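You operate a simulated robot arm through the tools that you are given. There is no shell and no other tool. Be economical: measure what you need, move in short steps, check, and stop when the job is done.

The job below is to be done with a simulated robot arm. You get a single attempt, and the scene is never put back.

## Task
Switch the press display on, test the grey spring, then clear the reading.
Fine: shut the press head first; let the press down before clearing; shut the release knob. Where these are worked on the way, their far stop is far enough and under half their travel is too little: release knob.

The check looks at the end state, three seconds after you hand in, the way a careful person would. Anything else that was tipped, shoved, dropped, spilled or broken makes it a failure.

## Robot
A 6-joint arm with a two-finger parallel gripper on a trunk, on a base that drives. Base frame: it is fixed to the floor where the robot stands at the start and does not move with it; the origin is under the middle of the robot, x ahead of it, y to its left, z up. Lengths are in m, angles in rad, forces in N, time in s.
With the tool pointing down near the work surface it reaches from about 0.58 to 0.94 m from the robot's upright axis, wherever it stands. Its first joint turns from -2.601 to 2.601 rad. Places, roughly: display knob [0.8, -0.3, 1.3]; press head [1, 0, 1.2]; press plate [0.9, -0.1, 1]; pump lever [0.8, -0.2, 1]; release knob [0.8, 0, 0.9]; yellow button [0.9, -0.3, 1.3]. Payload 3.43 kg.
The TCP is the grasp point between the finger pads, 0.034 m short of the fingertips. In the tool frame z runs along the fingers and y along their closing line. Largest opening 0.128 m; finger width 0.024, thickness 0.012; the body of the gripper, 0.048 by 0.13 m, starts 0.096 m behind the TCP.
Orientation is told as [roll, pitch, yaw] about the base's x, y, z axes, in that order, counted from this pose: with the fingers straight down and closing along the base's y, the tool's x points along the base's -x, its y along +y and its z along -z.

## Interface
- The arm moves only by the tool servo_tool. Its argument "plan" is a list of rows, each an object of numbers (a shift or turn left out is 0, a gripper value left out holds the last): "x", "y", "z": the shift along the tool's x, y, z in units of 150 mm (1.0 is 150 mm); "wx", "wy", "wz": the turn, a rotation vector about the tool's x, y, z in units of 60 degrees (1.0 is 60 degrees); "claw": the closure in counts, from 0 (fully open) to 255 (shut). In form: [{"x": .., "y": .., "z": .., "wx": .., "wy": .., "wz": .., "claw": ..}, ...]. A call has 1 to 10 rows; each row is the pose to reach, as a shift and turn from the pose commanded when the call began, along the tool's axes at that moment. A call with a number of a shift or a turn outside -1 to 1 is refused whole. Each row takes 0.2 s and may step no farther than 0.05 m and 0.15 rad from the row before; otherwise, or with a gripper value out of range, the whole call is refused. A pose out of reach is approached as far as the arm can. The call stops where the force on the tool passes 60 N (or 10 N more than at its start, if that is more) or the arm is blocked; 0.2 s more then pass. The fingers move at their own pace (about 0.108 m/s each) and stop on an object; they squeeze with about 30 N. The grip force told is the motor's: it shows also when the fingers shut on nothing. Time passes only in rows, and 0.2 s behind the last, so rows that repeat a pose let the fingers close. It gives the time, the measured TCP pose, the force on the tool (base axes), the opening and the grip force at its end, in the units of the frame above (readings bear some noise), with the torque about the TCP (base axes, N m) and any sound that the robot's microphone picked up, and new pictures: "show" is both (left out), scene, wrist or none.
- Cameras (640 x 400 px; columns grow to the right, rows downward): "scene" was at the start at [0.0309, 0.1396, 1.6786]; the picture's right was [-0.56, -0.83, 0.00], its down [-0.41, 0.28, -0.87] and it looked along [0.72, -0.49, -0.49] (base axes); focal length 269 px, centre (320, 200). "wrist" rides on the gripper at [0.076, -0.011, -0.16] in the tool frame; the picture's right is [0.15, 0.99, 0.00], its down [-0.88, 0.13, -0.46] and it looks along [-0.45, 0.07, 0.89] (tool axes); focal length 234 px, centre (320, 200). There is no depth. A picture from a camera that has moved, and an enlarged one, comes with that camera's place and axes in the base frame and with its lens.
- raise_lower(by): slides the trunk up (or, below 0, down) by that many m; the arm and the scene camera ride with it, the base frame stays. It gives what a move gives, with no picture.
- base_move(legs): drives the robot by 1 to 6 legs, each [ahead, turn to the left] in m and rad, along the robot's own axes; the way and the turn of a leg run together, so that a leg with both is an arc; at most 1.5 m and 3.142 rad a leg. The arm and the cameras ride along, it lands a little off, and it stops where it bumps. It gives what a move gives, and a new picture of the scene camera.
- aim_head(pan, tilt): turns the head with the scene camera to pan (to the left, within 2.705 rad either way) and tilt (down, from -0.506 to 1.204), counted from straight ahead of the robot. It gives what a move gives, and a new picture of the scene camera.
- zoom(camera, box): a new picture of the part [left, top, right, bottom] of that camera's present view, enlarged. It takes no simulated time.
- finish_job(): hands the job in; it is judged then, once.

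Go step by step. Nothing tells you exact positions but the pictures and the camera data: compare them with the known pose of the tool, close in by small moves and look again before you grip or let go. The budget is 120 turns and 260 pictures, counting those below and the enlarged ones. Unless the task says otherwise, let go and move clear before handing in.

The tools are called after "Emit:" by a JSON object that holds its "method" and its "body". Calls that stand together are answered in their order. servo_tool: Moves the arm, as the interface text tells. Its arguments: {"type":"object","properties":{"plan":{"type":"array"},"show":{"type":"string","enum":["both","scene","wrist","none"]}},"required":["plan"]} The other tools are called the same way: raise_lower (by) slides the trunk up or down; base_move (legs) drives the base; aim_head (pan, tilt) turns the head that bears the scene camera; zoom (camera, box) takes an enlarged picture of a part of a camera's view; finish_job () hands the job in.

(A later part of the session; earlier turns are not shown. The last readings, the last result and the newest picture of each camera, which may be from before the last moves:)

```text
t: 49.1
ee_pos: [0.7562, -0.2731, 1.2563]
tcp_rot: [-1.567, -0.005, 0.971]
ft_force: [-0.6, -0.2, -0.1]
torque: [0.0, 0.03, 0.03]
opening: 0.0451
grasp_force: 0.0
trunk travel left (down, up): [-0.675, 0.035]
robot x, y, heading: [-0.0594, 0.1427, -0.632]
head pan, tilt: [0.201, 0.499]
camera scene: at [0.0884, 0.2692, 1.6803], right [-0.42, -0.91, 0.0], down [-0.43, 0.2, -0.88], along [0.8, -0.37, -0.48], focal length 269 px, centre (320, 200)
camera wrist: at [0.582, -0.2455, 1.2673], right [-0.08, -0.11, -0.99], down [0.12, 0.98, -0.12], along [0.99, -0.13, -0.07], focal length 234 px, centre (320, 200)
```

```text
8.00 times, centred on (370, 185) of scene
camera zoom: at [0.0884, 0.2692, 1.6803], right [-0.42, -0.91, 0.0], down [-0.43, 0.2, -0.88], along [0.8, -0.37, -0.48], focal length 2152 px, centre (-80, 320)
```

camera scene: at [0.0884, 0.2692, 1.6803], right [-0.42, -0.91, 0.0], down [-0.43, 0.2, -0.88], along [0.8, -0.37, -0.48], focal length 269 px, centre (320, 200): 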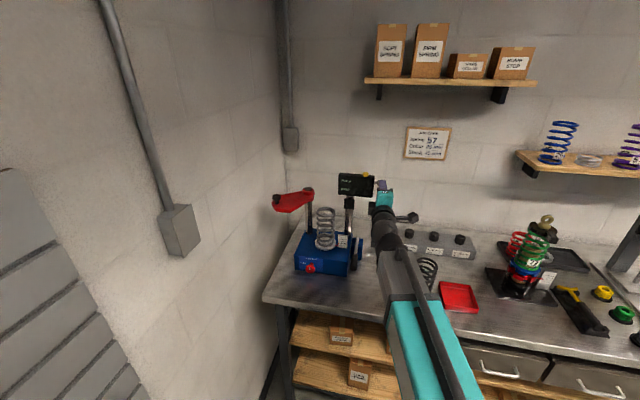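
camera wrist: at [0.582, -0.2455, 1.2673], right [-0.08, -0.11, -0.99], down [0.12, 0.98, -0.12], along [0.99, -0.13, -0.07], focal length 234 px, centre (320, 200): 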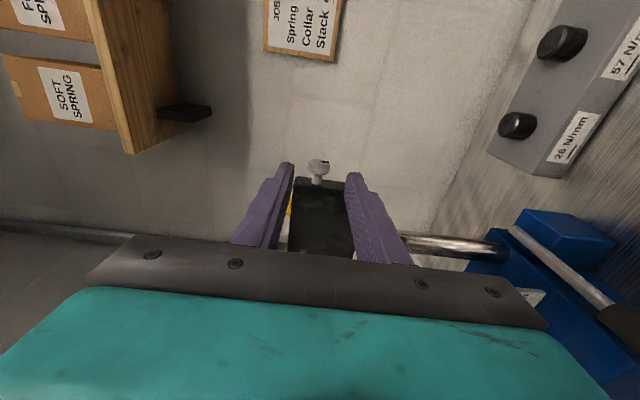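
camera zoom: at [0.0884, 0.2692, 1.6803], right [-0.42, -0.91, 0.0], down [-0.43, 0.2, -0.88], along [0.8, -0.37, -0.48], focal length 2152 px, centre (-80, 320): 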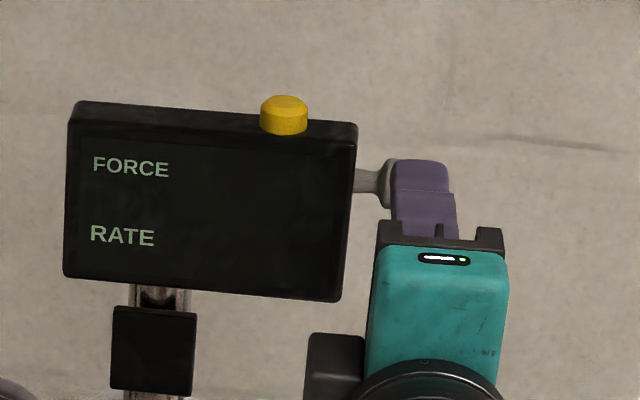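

The knob's mark points down now. I'll advance so the knob sits between the fingers, then close.

Emit:
{"method": "servo_tool", "body": {"plan": [{"z": 0.17, "x": -0.02}, {"z": 0.34, "x": -0.027}, {"z": 0.5, "x": -0.027}, {"z": 0.5, "x": -0.027}, {"z": 0.5, "x": -0.027, "claw": 255}, {"z": 0.5, "x": -0.027}, {"z": 0.5, "x": -0.027}]}}

Emit:
{"method": "zoom", "body": {"camera": "wrist", "box": [220, 120, 420, 245]}}

Emit:
{"method": "zoom", "body": {"camera": "scene", "box": [330, 160, 410, 210]}}

```text
t: 50.8
ee_pos: [0.82, -0.3118, 1.2542]
tcp_rot: [-1.566, -0.003, 0.971]
ft_force: [-0.6, 0.3, 0.3]
torque: [-0.01, 0.01, 0.03]
opening: 0.0235
grasp_force: 44.6
trunk travel left (down, up): [-0.675, 0.035]
robot x, y, heading: [-0.0571, 0.1437, -0.633]
head pan, tilt: [0.201, 0.499]
camera scene: at [0.0882, 0.2693, 1.6803], right [-0.42, -0.91, 0.0], down [-0.43, 0.2, -0.88], along [0.8, -0.37, -0.48], focal length 269 px, centre (320, 200)
camera wrist: at [0.6459, -0.284, 1.2672], right [-0.08, -0.11, -0.99], down [0.12, 0.98, -0.12], along [0.99, -0.13, -0.07], focal length 234 px, centre (320, 200)
```

scene: 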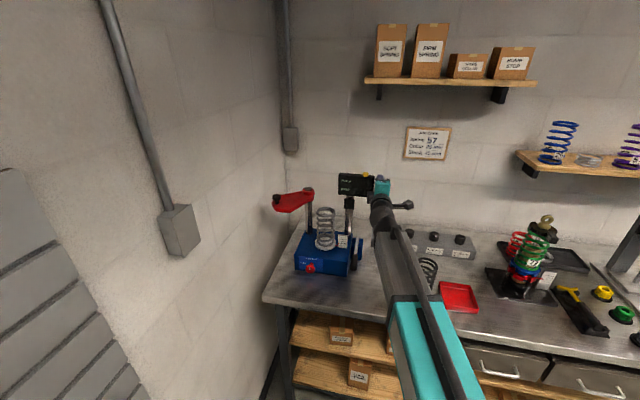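
wrist: 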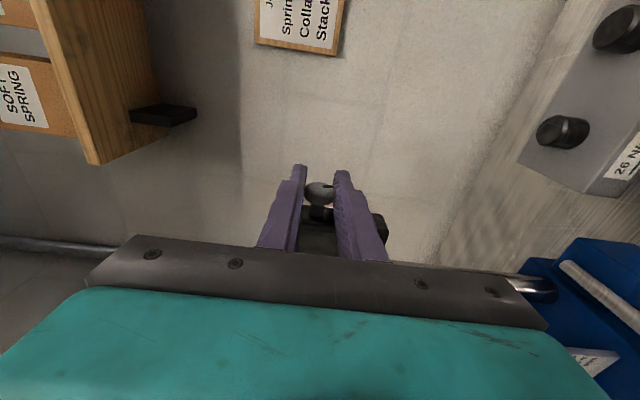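

```text
3.20 times, centred on (320, 182) of wrist
camera zoom: at [0.6459, -0.284, 1.2672], right [-0.08, -0.11, -0.99], down [0.12, 0.98, -0.12], along [0.99, -0.13, -0.07], focal length 749 px, centre (320, 256)
```

zoom: 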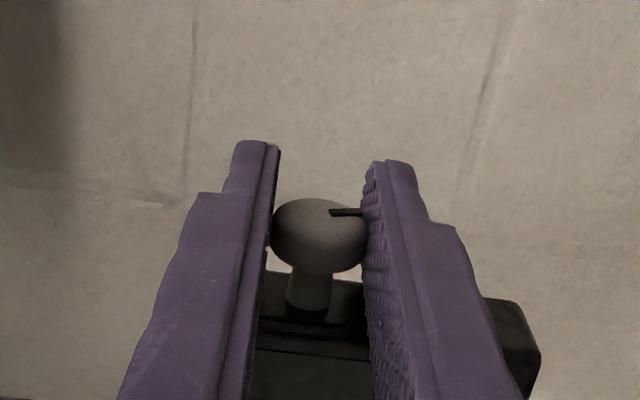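

```text
8.00 times, centred on (370, 185) of scene
camera zoom: at [0.0882, 0.2693, 1.6803], right [-0.42, -0.91, 0.0], down [-0.43, 0.2, -0.88], along [0.8, -0.37, -0.48], focal length 2152 px, centre (-80, 320)
```

zoom: 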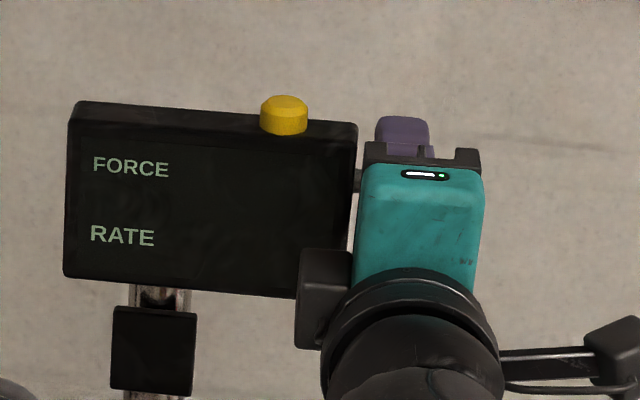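

Gripped cleanly. I'll turn it clockwise (seen from its end) by pitching the tool down around it, and watch the display.

Emit:
{"method": "servo_tool", "body": {"plan": [{"wx": -0.1}, {"wx": -0.2}, {"wx": -0.3}, {"wx": -0.4}, {"wx": -0.5}], "show": "wrist"}}

Emit:
{"method": "zoom", "body": {"camera": "scene", "box": [330, 160, 410, 210]}}

Emit:
{"method": "zoom", "body": {"camera": "wrist", "box": [220, 120, 420, 245]}}

```text
t: 52.0
ee_pos: [0.8206, -0.3107, 1.2586]
tcp_rot: [-1.047, -0.005, 0.972]
ft_force: [4.4, -1.3, 14.8]
torque: [-0.27, -0.46, -0.04]
opening: 0.0235
grasp_force: 45.4
trunk travel left (down, up): [-0.675, 0.035]
robot x, y, heading: [-0.0552, 0.1415, -0.629]
head pan, tilt: [0.201, 0.499]
camera wrist: at [0.6681, -0.2994, 1.3478], right [-0.49, 0.16, -0.86], down [0.12, 0.99, 0.12], along [0.86, -0.04, -0.5], focal length 234 px, centre (320, 200)
```

wrist: 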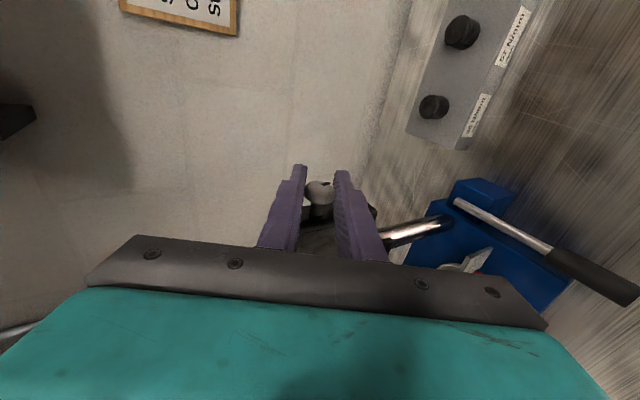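

```text
8.00 times, centred on (370, 185) of scene
camera zoom: at [0.0871, 0.27, 1.6805], right [-0.42, -0.91, 0.0], down [-0.43, 0.2, -0.88], along [0.8, -0.37, -0.48], focal length 2152 px, centre (-80, 320)
```

zoom: 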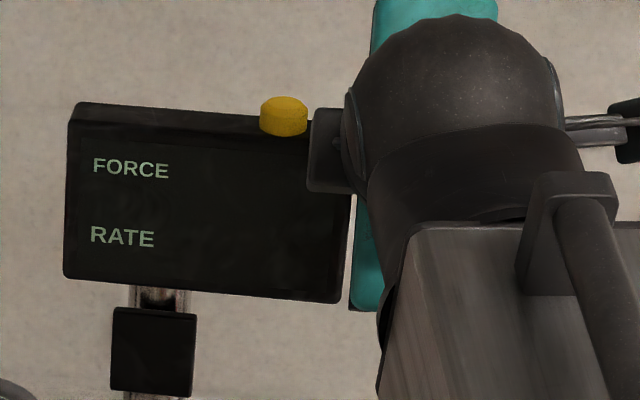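

```text
3.20 times, centred on (320, 182) of wrist
camera zoom: at [0.6681, -0.2994, 1.3478], right [-0.49, 0.16, -0.86], down [0.12, 0.99, 0.12], along [0.86, -0.04, -0.5], focal length 749 px, centre (320, 256)
```

zoom: 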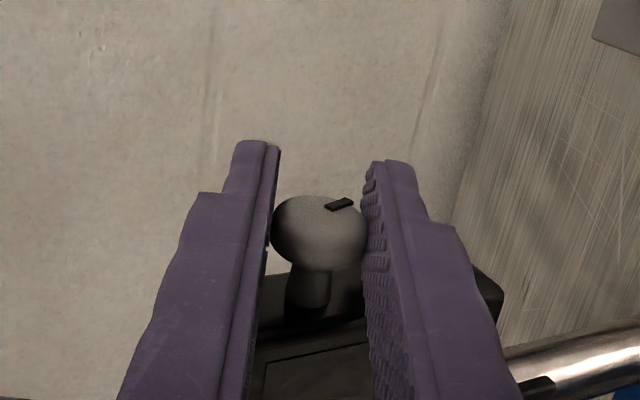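

The mark stayed put: it is against a stop that way. I'll turn the other way from here.

Emit:
{"method": "servo_tool", "body": {"plan": [{"wx": 0.12}, {"wx": 0.24}, {"wx": 0.36}, {"wx": 0.48}, {"wx": 0.6}, {"wx": 0.72}, {"wx": 0.84}, {"wx": 0.96}], "show": "wrist"}}

Emit:
{"method": "zoom", "body": {"camera": "scene", "box": [330, 160, 410, 210]}}

Emit:
{"method": "zoom", "body": {"camera": "wrist", "box": [220, 120, 420, 245]}}

```text
t: 53.2
ee_pos: [0.8193, -0.3089, 1.2547]
tcp_rot: [-1.594, -0.094, 0.975]
ft_force: [-7.7, 4.5, 11.8]
torque: [0.11, -0.2, -1.07]
opening: 0.0232
grasp_force: 45.4
out of reach, approached as far as the arm can: row 5, 6
trunk travel left (down, up): [-0.675, 0.035]
robot x, y, heading: [-0.0598, 0.149, -0.633]
head pan, tilt: [0.201, 0.499]
stopped in row 6: the force on the tool passed its limit at 70 N (the readings are from after the stop); the commanded pose is now the measured one
camera wrist: at [0.6451, -0.2825, 1.2556], right [-0.01, -0.06, -1.0], down [0.13, 0.99, -0.06], along [0.99, -0.13, 0.0], focal length 234 px, centre (320, 200)
```

wrist: 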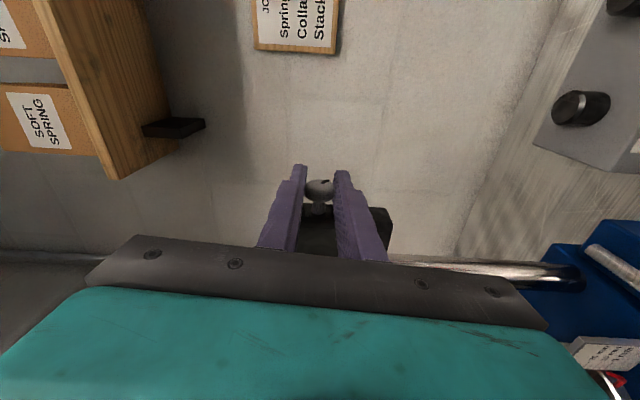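

```text
8.00 times, centred on (370, 185) of scene
camera zoom: at [0.0855, 0.271, 1.68], right [-0.42, -0.91, 0.0], down [-0.43, 0.2, -0.88], along [0.8, -0.37, -0.48], focal length 2152 px, centre (-80, 320)
```

zoom: 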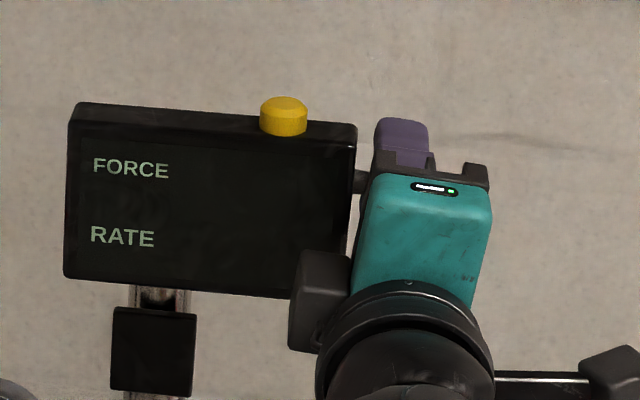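

```text
3.20 times, centred on (320, 182) of wrist
camera zoom: at [0.6451, -0.2825, 1.2556], right [-0.01, -0.06, -1.0], down [0.13, 0.99, -0.06], along [0.99, -0.13, 0.0], focal length 749 px, centre (320, 256)
```

zoom: 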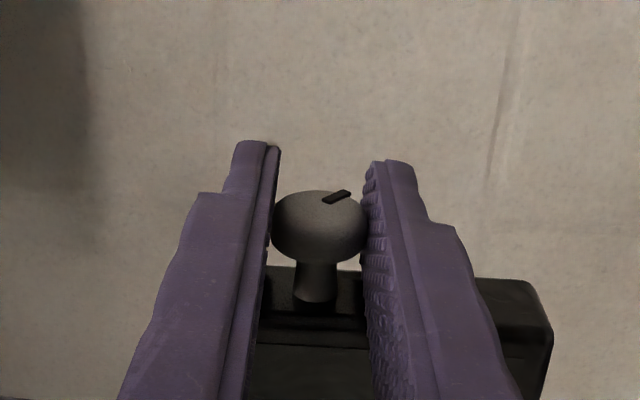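

The knob is turning that way (mark moved from down toward the back). I'll open, pitch the tool down around the knob, re-grip and continue.

Emit:
{"method": "servo_tool", "body": {"plan": [{"claw": 160}, {"claw": 160, "wz": -0.09}, {"wx": -0.13, "wz": -0.09}, {"wx": -0.26, "wz": -0.09}, {"wx": -0.39, "wz": -0.09}, {"wx": -0.52, "wz": -0.09}, {"wx": -0.65, "wz": -0.09}, {"wx": -0.78, "wz": -0.09}, {"wx": -0.91, "wz": -0.09}, {"wx": -1.0, "wz": -0.09}], "show": "none"}}

Emit:
{"method": "servo_tool", "body": {"plan": [{"x": 0}]}}

Emit:
{"method": "zoom", "body": {"camera": "wrist", "box": [220, 120, 420, 245]}}

```text
t: 55.4
ee_pos: [0.8227, -0.3107, 1.251]
tcp_rot: [-0.542, -0.014, 1.019]
ft_force: [-0.5, 0.6, -0.7]
torque: [0.0, -0.04, 0.02]
opening: 0.0477
grasp_force: 0.1
trunk travel left (down, up): [-0.675, 0.035]
robot x, y, heading: [-0.0551, 0.1463, -0.631]
head pan, tilt: [0.201, 0.499]
```

```text
t: 55.8
ee_pos: [0.8231, -0.311, 1.2497]
tcp_rot: [-0.543, -0.015, 1.016]
ft_force: [1.1, -0.2, -1.1]
torque: [0.0, 0.0, -0.01]
opening: 0.0476
grasp_force: 0.1
trunk travel left (down, up): [-0.675, 0.035]
robot x, y, heading: [-0.0562, 0.1448, -0.634]
head pan, tilt: [0.201, 0.499]
camera scene: at [0.0886, 0.2691, 1.6803], right [-0.42, -0.91, 0.0], down [-0.43, 0.2, -0.88], along [0.8, -0.37, -0.48], focal length 269 px, centre (320, 200)
camera wrist: at [0.72, -0.3391, 1.3925], right [-0.79, 0.33, -0.51], down [0.17, 0.93, 0.34], along [0.58, 0.18, -0.79], focal length 234 px, centre (320, 200)
```

scene: 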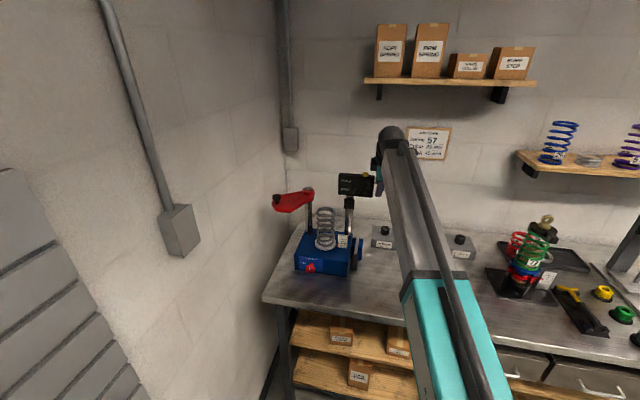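
wrist: 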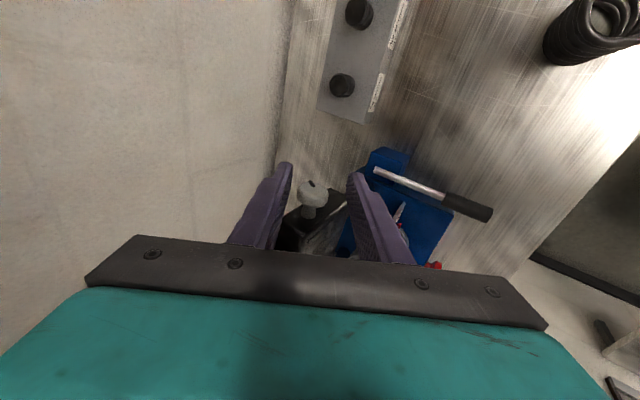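

```text
3.20 times, centred on (320, 182) of wrist
camera zoom: at [0.72, -0.3391, 1.3925], right [-0.79, 0.33, -0.51], down [0.17, 0.93, 0.34], along [0.58, 0.18, -0.79], focal length 749 px, centre (320, 256)
```

zoom: 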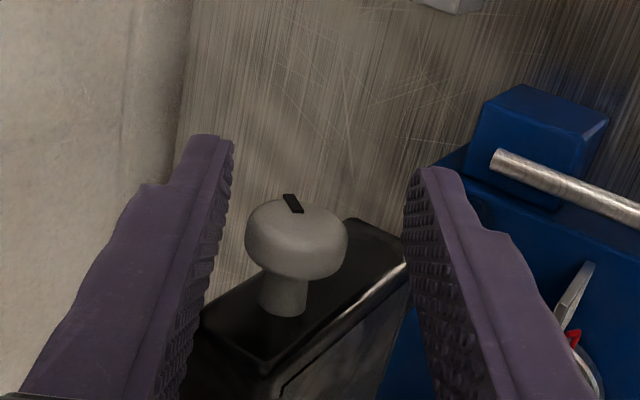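

Mark now points along the tool (down-back). I'll centre, grip and turn another ~45°.

Emit:
{"method": "servo_tool", "body": {"plan": [{"y": -0.04, "claw": 255}, {"y": -0.04}, {"y": -0.04}, {"y": -0.04, "wx": 0.12}, {"y": -0.04, "wx": 0.24}, {"y": -0.04, "wx": 0.36}, {"y": -0.04, "wx": 0.48}, {"y": -0.04, "wx": 0.6}, {"y": -0.04, "wx": 0.72}], "show": "wrist"}}

Emit:
{"method": "zoom", "body": {"camera": "scene", "box": [330, 160, 410, 210]}}

Emit:
{"method": "zoom", "body": {"camera": "wrist", "box": [220, 120, 420, 245]}}

```text
t: 57.8
ee_pos: [0.8264, -0.3134, 1.2546]
tcp_rot: [-1.3, -0.015, 1.016]
ft_force: [5.8, -4.9, 8.2]
torque: [0.3, 0.28, 0.32]
opening: 0.0235
grasp_force: 44.9
trunk travel left (down, up): [-0.675, 0.035]
robot x, y, heading: [-0.0593, 0.1465, -0.639]
head pan, tilt: [0.201, 0.499]
camera wrist: at [0.6588, -0.2998, 1.3074], right [-0.29, 0.03, -0.96], down [0.06, 1.0, 0.01], along [0.95, -0.05, -0.3], focal length 234 px, centre (320, 200)
```

wrist: 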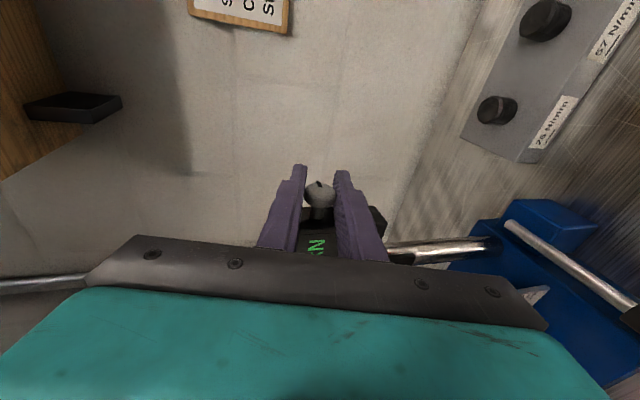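

```text
8.00 times, centred on (370, 185) of scene
camera zoom: at [0.0886, 0.2688, 1.6804], right [-0.42, -0.91, 0.0], down [-0.43, 0.2, -0.88], along [0.8, -0.37, -0.48], focal length 2152 px, centre (-80, 320)
```

zoom: 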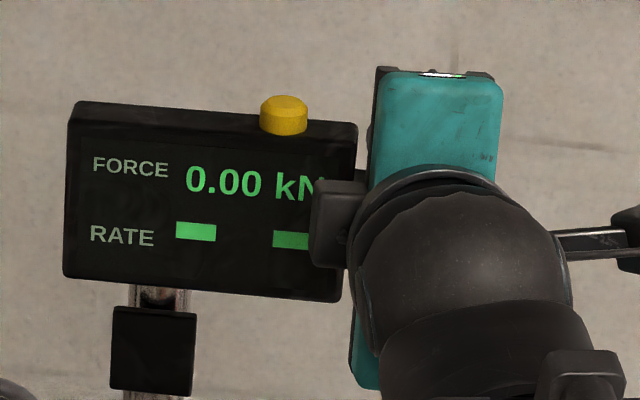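

```text
3.20 times, centred on (320, 182) of wrist
camera zoom: at [0.6588, -0.2998, 1.3074], right [-0.29, 0.03, -0.96], down [0.06, 1.0, 0.01], along [0.95, -0.05, -0.3], focal length 749 px, centre (320, 256)
```

zoom: 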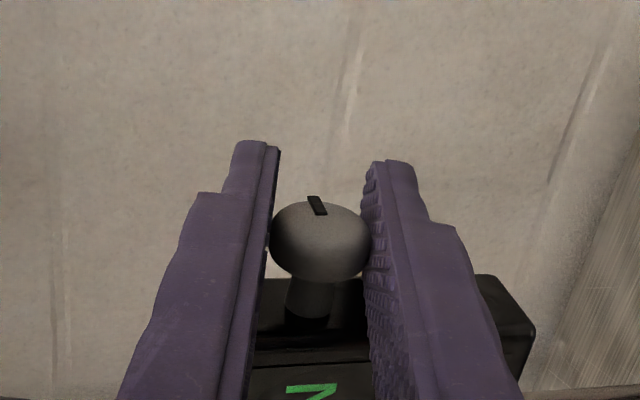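

The display is on (0.00 kN). I'll release the knob and back straight off.

Emit:
{"method": "servo_tool", "body": {"plan": [{"claw": 140}, {"claw": 140}, {"z": -0.25}, {"z": -0.5}, {"z": -0.75}, {"z": -1.0}], "show": "none"}}

Emit:
{"method": "servo_tool", "body": {"plan": [{"wz": 0.12}, {"wz": 0.24}, {"wz": 0.36}, {"wz": 0.48}, {"wz": 0.6}, {"wz": 0.72}, {"wz": 0.84}, {"wz": 0.96}]}}

Emit:
{"method": "zoom", "body": {"camera": "scene", "box": [270, 150, 430, 250]}}

```text
t: 59.2
ee_pos: [0.7029, -0.237, 1.2946]
tcp_rot: [-1.297, -0.015, 1.017]
ft_force: [0.4, -0.5, 0.9]
torque: [-0.01, 0.01, 0.02]
opening: 0.0574
grasp_force: 0.1
trunk travel left (down, up): [-0.675, 0.035]
robot x, y, heading: [-0.0612, 0.1475, -0.624]
head pan, tilt: [0.201, 0.499]
```

```text
t: 61.0
ee_pos: [0.7037, -0.2378, 1.2944]
tcp_rot: [-1.077, -0.963, 0.604]
ft_force: [-0.5, -0.2, 0.1]
torque: [0.03, 0.04, 0.02]
opening: 0.0577
grasp_force: 0.0
trunk travel left (down, up): [-0.675, 0.035]
robot x, y, heading: [-0.0583, 0.1447, -0.634]
head pan, tilt: [0.201, 0.499]
camera scene: at [0.0885, 0.2691, 1.6803], right [-0.42, -0.91, 0.0], down [-0.43, 0.2, -0.88], along [0.8, -0.37, -0.48], focal length 269 px, centre (320, 200)
camera wrist: at [0.5335, -0.1916, 1.2815], right [0.25, 0.75, -0.62], down [0.08, 0.62, 0.78], along [0.96, -0.25, 0.1], focal length 234 px, centre (320, 200)
```

scene: 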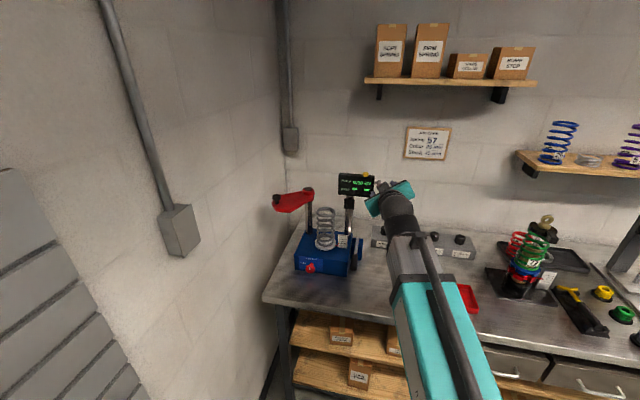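
wrist: 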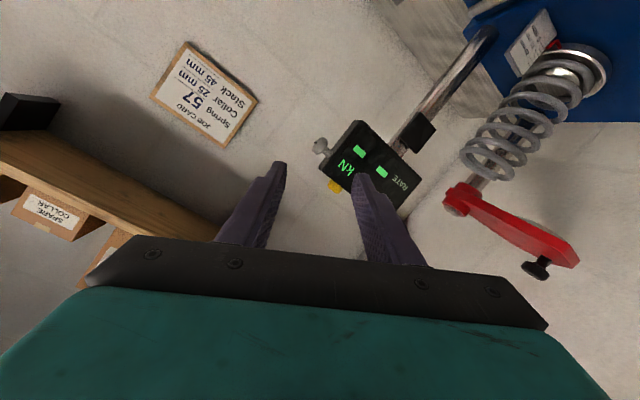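

```text
4.00 times, centred on (350, 200) of scene
camera zoom: at [0.0885, 0.2691, 1.6803], right [-0.42, -0.91, 0.0], down [-0.43, 0.2, -0.88], along [0.8, -0.37, -0.48], focal length 1076 px, centre (200, 200)
```

zoom: 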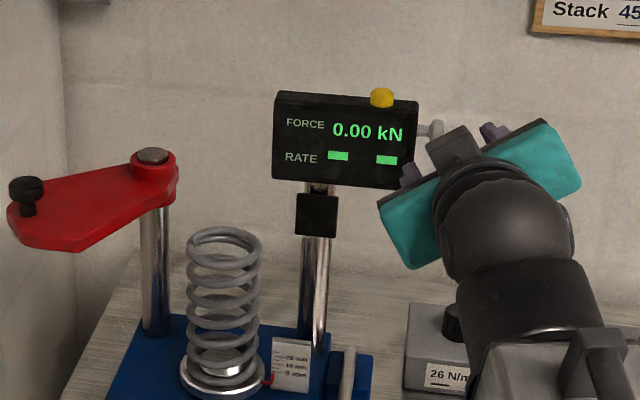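

Emit:
{"method": "servo_tool", "body": {"plan": [{"wz": 0.12, "z": -0.1}, {"wz": 0.24, "z": -0.2}, {"wz": 0.36, "z": -0.3}, {"wz": 0.48, "z": -0.4}, {"wz": 0.54, "z": -0.4}, {"wz": 0.54, "z": -0.4}], "show": "none"}}

Emit:
{"method": "servo_tool", "body": {"plan": [{"wy": 0.12}, {"wy": 0.24}, {"wy": 0.36}, {"wy": 0.36}]}}

```text
t: 62.4
ee_pos: [0.6541, -0.2078, 1.3108]
tcp_rot: [0.056, -1.296, -0.609]
ft_force: [0.4, 0.1, 0.0]
torque: [-0.03, 0.01, 0.01]
opening: 0.0576
grasp_force: 0.0
trunk travel left (down, up): [-0.675, 0.035]
robot x, y, heading: [-0.0585, 0.1451, -0.632]
head pan, tilt: [0.201, 0.499]
```

```text
t: 63.4
ee_pos: [0.6536, -0.2071, 1.3114]
tcp_rot: [0.023, -0.918, -0.572]
ft_force: [1.1, 0.6, 1.0]
torque: [-0.04, 0.01, -0.01]
opening: 0.0577
grasp_force: 0.1
trunk travel left (down, up): [-0.675, 0.035]
robot x, y, heading: [-0.0558, 0.1432, -0.633]
head pan, tilt: [0.201, 0.499]
camera scene: at [0.0884, 0.2692, 1.6803], right [-0.42, -0.91, 0.0], down [-0.43, 0.2, -0.88], along [0.8, -0.37, -0.48], focal length 269 px, centre (320, 200)
camera wrist: at [0.501, -0.1271, 1.3478], right [0.45, 0.89, -0.1], down [0.21, 0.01, 0.98], along [0.87, -0.46, -0.18], focal length 234 px, centre (320, 200)
```

scene: 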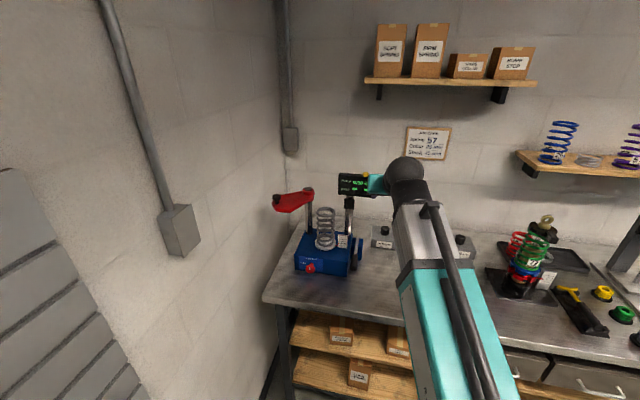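
wrist: 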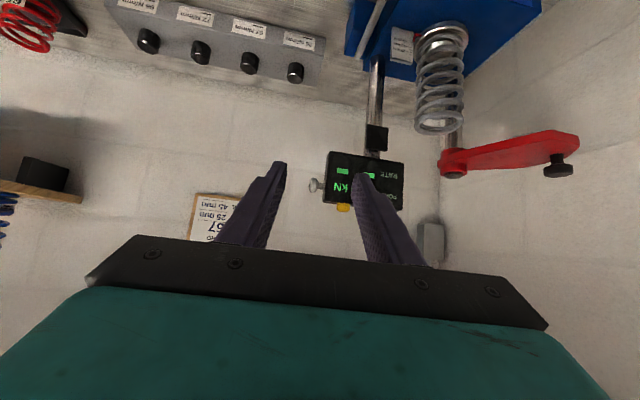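

I'll slide left above the press, turn the tool's yaw, then drive a bit closer.

Emit:
{"method": "servo_tool", "body": {"plan": [{"y": 0.25}, {"y": 0.5}, {"y": 0.75}, {"y": 1.0}], "show": "none"}}

Emit:
{"method": "servo_tool", "body": {"plan": [{"y": 0.2, "wx": -0.066, "wz": -0.05}, {"y": 0.4, "wx": -0.132, "wz": -0.1}, {"y": 0.6, "wx": -0.198, "wz": -0.15}, {"y": 0.7, "wx": -0.265, "wz": -0.203}, {"y": 0.7, "wx": -0.265, "wz": -0.203}], "show": "none"}}

Emit:
{"method": "base_move", "body": {"legs": [[0.12, 0]]}}

Emit:
{"method": "servo_tool", "body": {"plan": [{"x": 0}], "show": "wrist"}}

```text
t: 64.4
ee_pos: [0.7339, -0.0793, 1.3131]
tcp_rot: [0.021, -0.92, -0.572]
ft_force: [0.2, -0.6, 0.2]
torque: [-0.04, 0.02, 0.0]
opening: 0.0579
grasp_force: 0.1
trunk travel left (down, up): [-0.675, 0.035]
robot x, y, heading: [-0.0593, 0.1482, -0.627]
head pan, tilt: [0.201, 0.499]
```

```text
t: 65.6
ee_pos: [0.7891, 0.0085, 1.3139]
tcp_rot: [0.021, -0.925, -0.219]
ft_force: [1.0, -0.6, -0.2]
torque: [0.02, 0.01, 0.01]
opening: 0.0578
grasp_force: 0.0
trunk travel left (down, up): [-0.675, 0.035]
robot x, y, heading: [-0.0602, 0.144, -0.63]
head pan, tilt: [0.201, 0.499]
```

```text
t: 66.9
ee_pos: [0.8857, -0.0617, 1.3128]
tcp_rot: [0.022, -0.923, -0.22]
ft_force: [-0.2, 0.0, -0.6]
torque: [-0.01, 0.03, 0.0]
opening: 0.0576
grasp_force: 0.0
trunk travel left (down, up): [-0.675, 0.035]
robot x, y, heading: [0.0399, 0.0754, -0.633]
head pan, tilt: [0.201, 0.499]
camera scene: at [0.1868, 0.1973, 1.6802], right [-0.42, -0.91, 0.0], down [-0.44, 0.2, -0.88], along [0.8, -0.37, -0.48], focal length 269 px, centre (320, 200)
```

scene: 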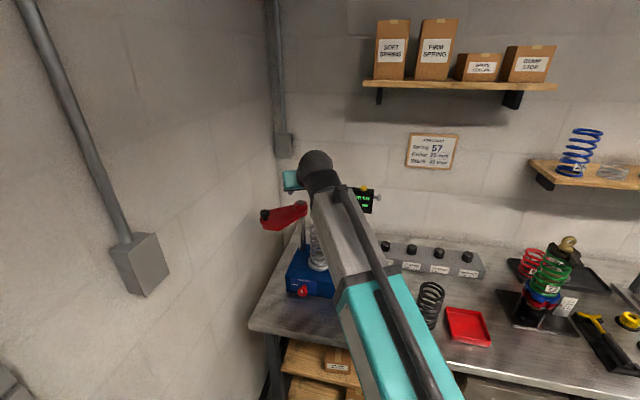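

```text
t: 67.3
ee_pos: [0.886, -0.0608, 1.3133]
tcp_rot: [0.022, -0.923, -0.219]
ft_force: [0.4, -0.9, -0.6]
torque: [0.01, 0.0, -0.04]
opening: 0.0576
grasp_force: 0.1
trunk travel left (down, up): [-0.675, 0.035]
robot x, y, heading: [0.0357, 0.0737, -0.629]
head pan, tilt: [0.201, 0.499]
camera wrist: at [0.7144, -0.0379, 1.3501], right [0.11, 0.99, -0.1], down [0.19, 0.08, 0.98], along [0.98, -0.13, -0.18], focal length 234 px, centre (320, 200)
```

wrist: 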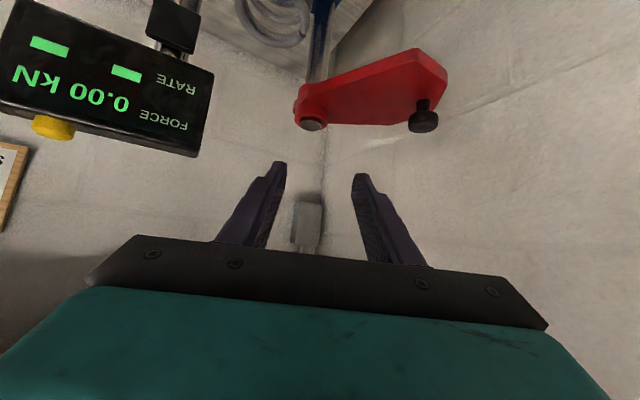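

Knob at about (1.04, 0.054, 1.16). I'll move in line with it, still short.

Emit:
{"method": "servo_tool", "body": {"plan": [{"y": 0.25, "x": 0.07, "z": 0.1, "claw": 115}, {"y": 0.5, "x": 0.15, "z": 0.2}, {"y": 0.75, "x": 0.22, "z": 0.35}, {"y": 0.97, "x": 0.293, "z": 0.5}, {"y": 0.97, "x": 0.293, "z": 0.6}, {"y": 0.97, "x": 0.293, "z": 0.6}]}}

Emit:
{"method": "zoom", "body": {"camera": "wrist", "box": [200, 80, 440, 230]}}

```text
t: 68.7
ee_pos: [0.9595, 0.0743, 1.2292]
tcp_rot: [0.018, -0.927, -0.221]
ft_force: [-0.9, 0.3, 1.3]
torque: [0.07, 0.12, 0.07]
opening: 0.0707
grasp_force: 0.7
trunk travel left (down, up): [-0.675, 0.035]
robot x, y, heading: [0.0382, 0.0749, -0.634]
head pan, tilt: [0.201, 0.499]
camera scene: at [0.1838, 0.1982, 1.6805], right [-0.42, -0.91, 0.0], down [-0.43, 0.2, -0.88], along [0.8, -0.37, -0.48], focal length 269 px, centre (320, 200)
camera wrist: at [0.7878, 0.097, 1.2639], right [0.11, 0.99, -0.11], down [0.19, 0.08, 0.98], along [0.98, -0.13, -0.17], focal length 234 px, centre (320, 200)
```

scene: 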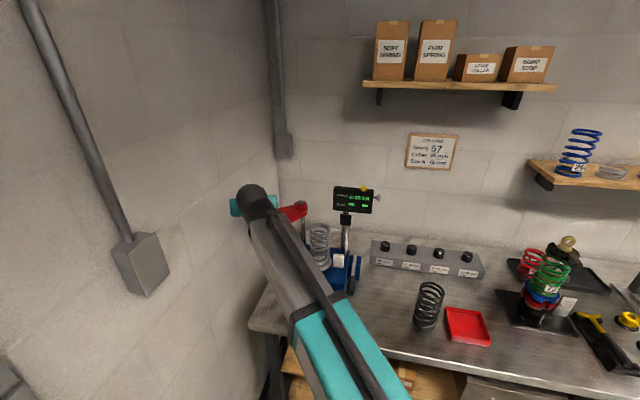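
wrist: 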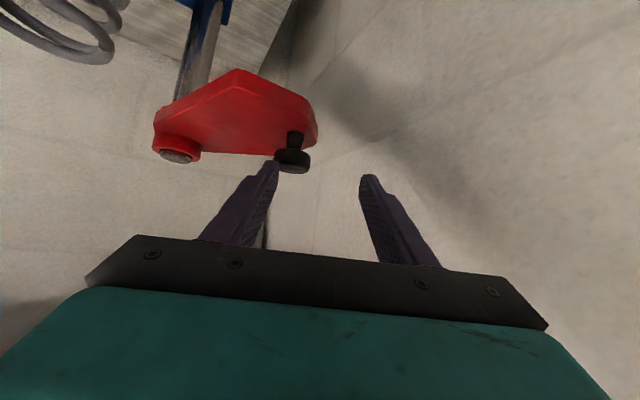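

```text
2.67 times, centred on (320, 155) of wrist
camera zoom: at [0.7878, 0.097, 1.2639], right [0.11, 0.99, -0.11], down [0.19, 0.08, 0.98], along [0.98, -0.13, -0.17], focal length 624 px, centre (320, 320)
```

zoom: 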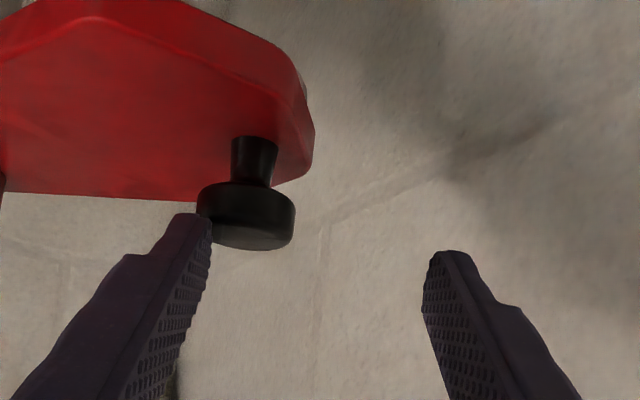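

Using the close wrist views, the knob is really at about (0.987, 0.042, 1.193). I'll shift right to centre it, then advance.

Emit:
{"method": "servo_tool", "body": {"plan": [{"y": -0.1, "x": 0.02}, {"y": -0.17, "x": 0.03}, {"y": -0.17, "x": 0.03, "z": 0.1}, {"y": -0.17, "x": 0.03, "z": 0.2}, {"y": -0.17, "x": 0.03, "z": 0.28}, {"y": -0.17, "x": 0.03, "z": 0.28}], "show": "wrist"}}

Emit:
{"method": "zoom", "body": {"camera": "wrist", "box": [200, 80, 440, 230]}}

Emit:
{"method": "zoom", "body": {"camera": "scene", "box": [210, 160, 370, 260]}}

```text
t: 70.1
ee_pos: [0.9854, 0.0431, 1.1983]
tcp_rot: [0.019, -0.926, -0.22]
ft_force: [-1.8, -0.3, 2.7]
torque: [-0.16, -0.04, -0.02]
opening: 0.0703
grasp_force: 0.1
trunk travel left (down, up): [-0.675, 0.035]
robot x, y, heading: [0.0357, 0.0717, -0.633]
head pan, tilt: [0.201, 0.499]
camera wrist: at [0.8132, 0.0663, 1.2342], right [0.11, 0.99, -0.11], down [0.19, 0.08, 0.98], along [0.98, -0.13, -0.17], focal length 234 px, centre (320, 200)
```

wrist: 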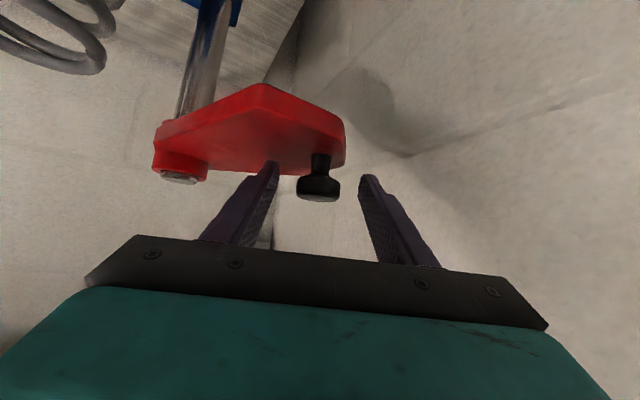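

```text
2.67 times, centred on (320, 155) of wrist
camera zoom: at [0.8132, 0.0663, 1.2342], right [0.11, 0.99, -0.11], down [0.19, 0.08, 0.98], along [0.98, -0.13, -0.17], focal length 624 px, centre (320, 320)
```

zoom: 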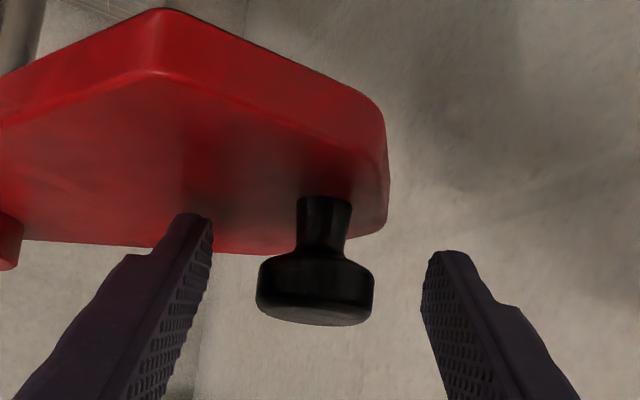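

```text
4.00 times, centred on (290, 210) of scene
camera zoom: at [0.1849, 0.1983, 1.6804], right [-0.42, -0.91, 0.0], down [-0.43, 0.2, -0.88], along [0.8, -0.37, -0.48], focal length 1076 px, centre (440, 160)
```

zoom: 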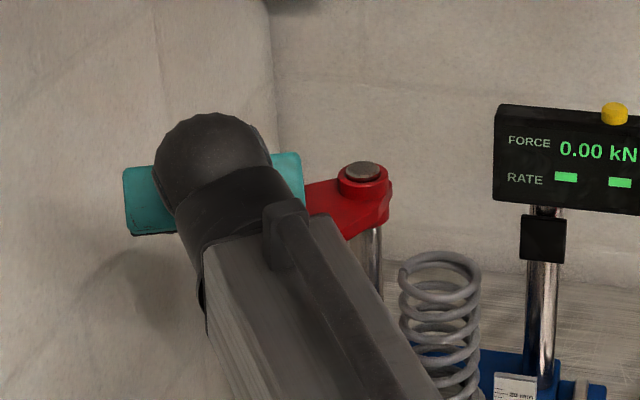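

The knob lies between the pads on the TCP line. I'll close.

Emit:
{"method": "servo_tool", "body": {"plan": [{"claw": 255}, {"claw": 255}, {"claw": 255}], "show": "wrist"}}

Emit:
{"method": "zoom", "body": {"camera": "wrist", "box": [200, 80, 440, 230]}}

```text
t: 70.9
ee_pos: [0.9846, 0.0414, 1.1987]
tcp_rot: [0.018, -0.925, -0.219]
ft_force: [-2.1, -7.7, 4.4]
torque: [-0.28, -0.18, -0.15]
opening: 0.0333
grasp_force: 45.4
trunk travel left (down, up): [-0.675, 0.035]
robot x, y, heading: [0.0401, 0.0707, -0.633]
head pan, tilt: [0.201, 0.499]
camera wrist: at [0.8129, 0.0649, 1.2342], right [0.12, 0.99, -0.1], down [0.19, 0.08, 0.98], along [0.98, -0.13, -0.17], focal length 234 px, centre (320, 200)
```

wrist: 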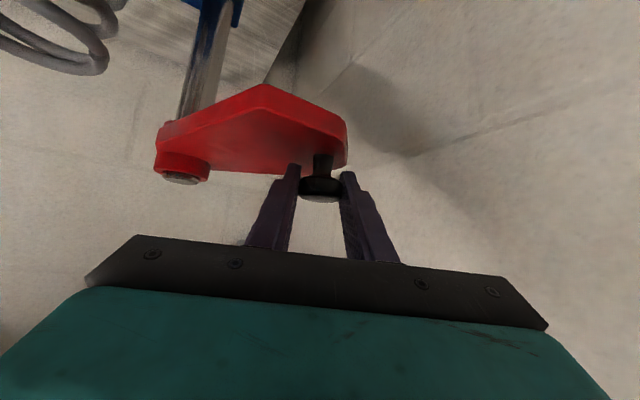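

```text
2.67 times, centred on (320, 155) of wrist
camera zoom: at [0.8129, 0.0649, 1.2342], right [0.12, 0.99, -0.1], down [0.19, 0.08, 0.98], along [0.98, -0.13, -0.17], focal length 624 px, centre (320, 320)
```

zoom: 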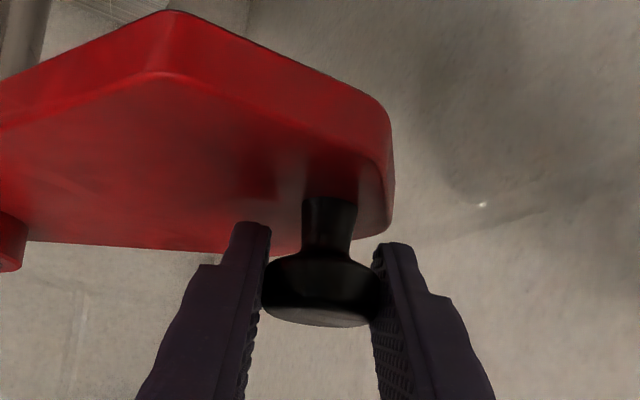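

Gripped. Now I swing the head around its pivot (1.013,-0.10) along an arc of 0.144 m.

Emit:
{"method": "servo_tool", "body": {"plan": [{"z": -0.055, "x": 0.042, "y": -0.036}, {"z": -0.115, "x": 0.087, "y": -0.077}, {"z": -0.218, "x": 0.164, "y": -0.184}, {"z": -0.308, "x": 0.232, "y": -0.306}, {"z": -0.379, "x": 0.285, "y": -0.447}]}}

```text
t: 72.1
ee_pos: [0.9009, -0.0064, 1.1986]
tcp_rot: [0.021, -0.923, -0.219]
ft_force: [-9.7, 11.6, 3.8]
torque: [-0.01, -0.36, 0.45]
opening: 0.0333
grasp_force: 44.6
trunk travel left (down, up): [-0.675, 0.035]
robot x, y, heading: [0.0415, 0.0775, -0.632]
head pan, tilt: [0.201, 0.499]
camera scene: at [0.1832, 0.1999, 1.6803], right [-0.42, -0.91, 0.0], down [-0.43, 0.2, -0.88], along [0.8, -0.37, -0.48], focal length 269 px, centre (320, 200)
camera wrist: at [0.7278, 0.0164, 1.2344], right [0.11, 0.99, -0.1], down [0.19, 0.08, 0.98], along [0.98, -0.13, -0.18], focal length 234 px, centre (320, 200)
```

scene: 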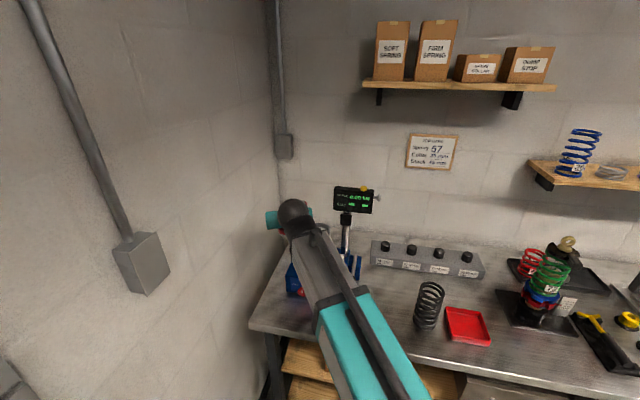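
wrist: 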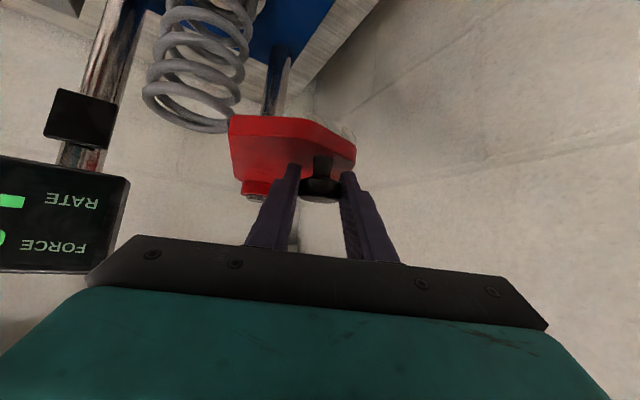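

Emit:
{"method": "servo_tool", "body": {"plan": [{"z": -0.049, "x": 0.037, "y": -0.155}, {"z": -0.076, "x": 0.057, "y": -0.319}, {"z": -0.079, "x": 0.059, "y": -0.487}, {"z": -0.059, "x": 0.045, "y": -0.652}]}}

Emit:
{"method": "zoom", "body": {"camera": "scene", "box": [250, 160, 410, 260]}}

```text
t: 73.1
ee_pos: [0.8689, -0.1018, 1.1984]
tcp_rot: [0.018, -0.929, -0.219]
ft_force: [-1.8, 5.6, 17.6]
torque: [-0.2, -0.12, 0.93]
opening: 0.0334
grasp_force: 45.1
trunk travel left (down, up): [-0.675, 0.035]
robot x, y, heading: [0.0386, 0.069, -0.632]
head pan, tilt: [0.201, 0.499]
camera scene: at [0.1829, 0.1994, 1.6806], right [-0.42, -0.91, 0.0], down [-0.43, 0.2, -0.88], along [0.8, -0.37, -0.48], focal length 269 px, centre (320, 200)
camera wrist: at [0.6979, -0.0782, 1.2334], right [0.11, 0.99, -0.11], down [0.18, 0.08, 0.98], along [0.98, -0.13, -0.17], focal length 234 px, centre (320, 200)
```

scene: 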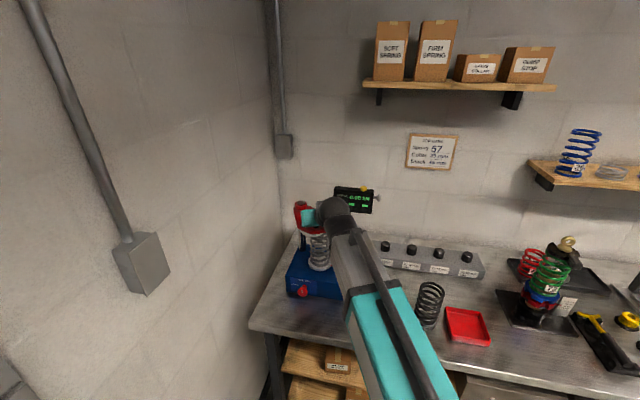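
wrist: 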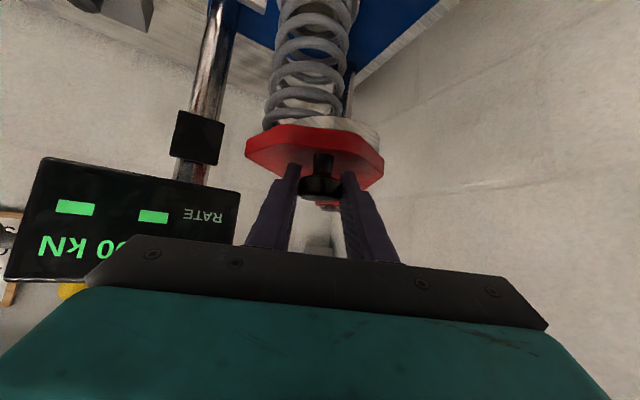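

```text
4.00 times, centred on (330, 210) of scene
camera zoom: at [0.1829, 0.1994, 1.6806], right [-0.42, -0.91, 0.0], down [-0.43, 0.2, -0.88], along [0.8, -0.37, -0.48], focal length 1076 px, centre (280, 160)
```

zoom: 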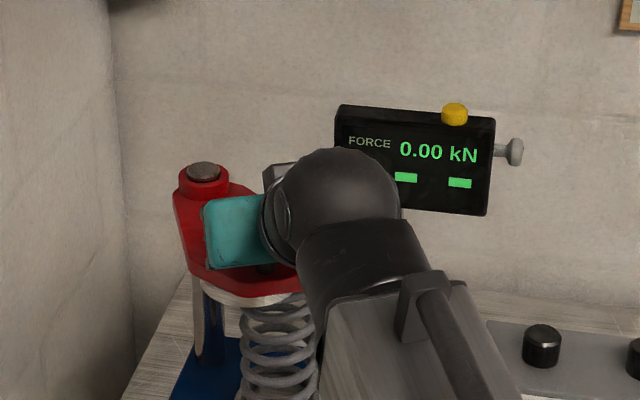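

Nearly over the spring. I'll continue in small steps until the stop.

Emit:
{"method": "servo_tool", "body": {"plan": [{"z": 0.018, "x": -0.014, "y": -0.07}, {"z": 0.037, "x": -0.028, "y": -0.143}, {"z": 0.06, "x": -0.046, "y": -0.2}, {"z": 0.085, "x": -0.064, "y": -0.263}]}}

Emit:
{"method": "zoom", "body": {"camera": "wrist", "box": [160, 0, 480, 200]}}

```text
t: 74.1
ee_pos: [0.8765, -0.1408, 1.1981]
tcp_rot: [0.021, -0.928, -0.219]
ft_force: [-8.5, 14.6, 20.3]
torque: [-0.46, -0.4, 0.18]
opening: 0.0331
grasp_force: 44.6
trunk travel left (down, up): [-0.675, 0.035]
robot x, y, heading: [0.0386, 0.0754, -0.635]
head pan, tilt: [0.201, 0.499]
camera scene: at [0.1814, 0.2016, 1.6804], right [-0.42, -0.91, 0.0], down [-0.43, 0.2, -0.88], along [0.8, -0.37, -0.48], focal length 269 px, centre (320, 200)
camera wrist: at [0.7044, -0.1175, 1.2335], right [0.11, 0.99, -0.1], down [0.18, 0.08, 0.98], along [0.98, -0.13, -0.17], focal length 234 px, centre (320, 200)
```

scene: 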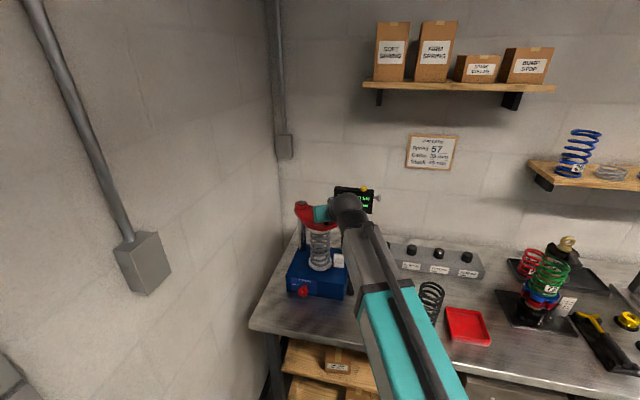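
wrist: 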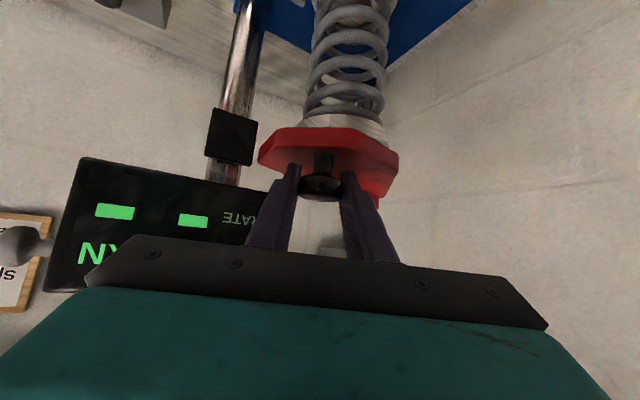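

```text
2.00 times, centred on (320, 100) of wrist
camera zoom: at [0.7044, -0.1175, 1.2335], right [0.11, 0.99, -0.1], down [0.18, 0.08, 0.98], along [0.98, -0.13, -0.17], focal length 468 px, centre (320, 400)
```

zoom: 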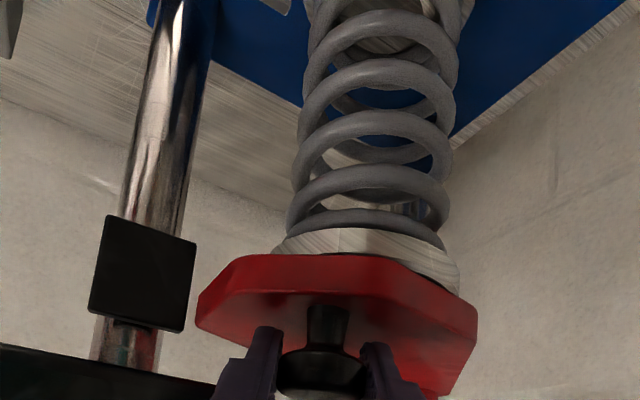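

The head disc now lines up with the spring. I'll nudge a few degrees more to find the stop.

Emit:
{"method": "servo_tool", "body": {"plan": [{"z": 0.026, "x": -0.02, "y": -0.05}, {"z": 0.052, "x": -0.04, "y": -0.098}, {"z": 0.052, "x": -0.04, "y": -0.098}]}}

Emit:
{"method": "zoom", "body": {"camera": "wrist", "box": [160, 0, 480, 200]}}

Emit:
{"method": "zoom", "body": {"camera": "scene", "box": [260, 170, 400, 300]}}

```text
t: 74.6
ee_pos: [0.8758, -0.1418, 1.1987]
tcp_rot: [0.042, -0.92, -0.223]
ft_force: [-22.0, 21.5, 18.5]
torque: [0.2, 0.44, 0.71]
opening: 0.0335
grasp_force: 45.1
trunk travel left (down, up): [-0.675, 0.035]
robot x, y, heading: [0.0384, 0.073, -0.632]
head pan, tilt: [0.201, 0.499]
stopped in row 2: the force on the tool passed its limit at 65 N (the readings are from after the stop); the commanded pose is now the measured one
camera scene: at [0.1786, 0.2013, 1.6807], right [-0.42, -0.91, 0.0], down [-0.43, 0.2, -0.88], along [0.8, -0.37, -0.47], focal length 269 px, centre (320, 200)
camera wrist: at [0.7048, -0.1206, 1.2349], right [0.1, 0.99, -0.09], down [0.19, 0.07, 0.98], along [0.98, -0.11, -0.18], focal length 234 px, centre (320, 200)
```

scene: 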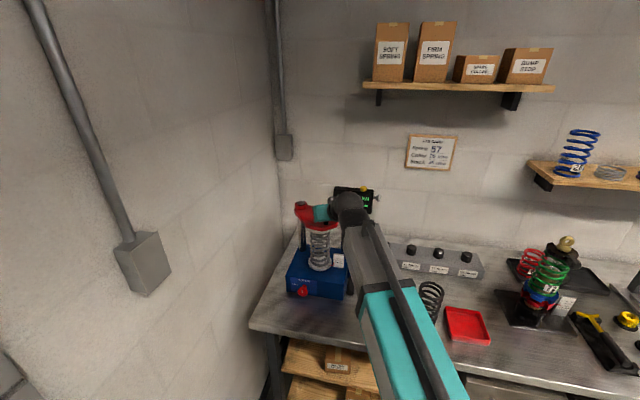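
wrist: 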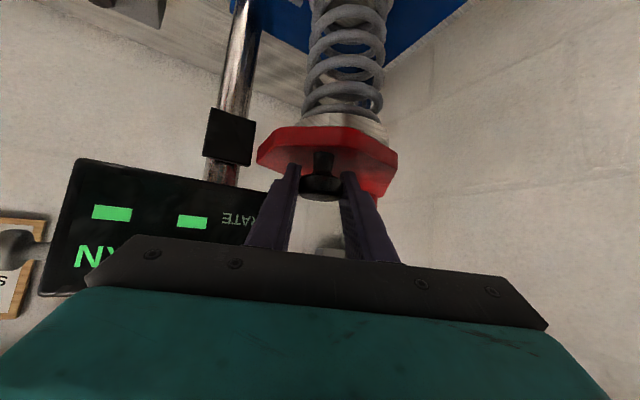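

```text
2.00 times, centred on (320, 100) of wrist
camera zoom: at [0.7048, -0.1206, 1.2349], right [0.1, 0.99, -0.09], down [0.19, 0.07, 0.98], along [0.98, -0.11, -0.18], focal length 468 px, centre (320, 400)
```

zoom: 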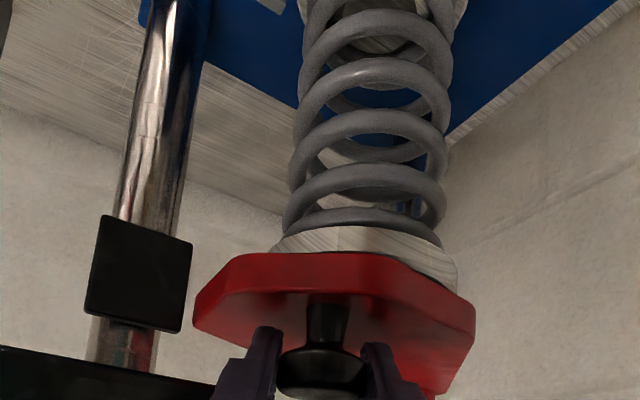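

```text
3.08 times, centred on (330, 235) of scene
camera zoom: at [0.1786, 0.2013, 1.6807], right [-0.42, -0.91, 0.0], down [-0.43, 0.2, -0.88], along [0.8, -0.37, -0.47], focal length 828 px, centre (289, 92)
```

zoom: 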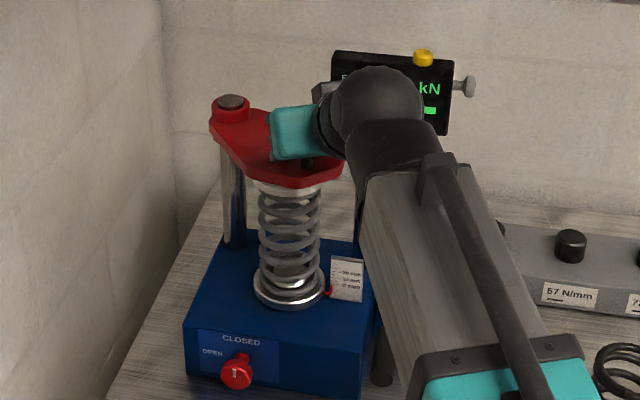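

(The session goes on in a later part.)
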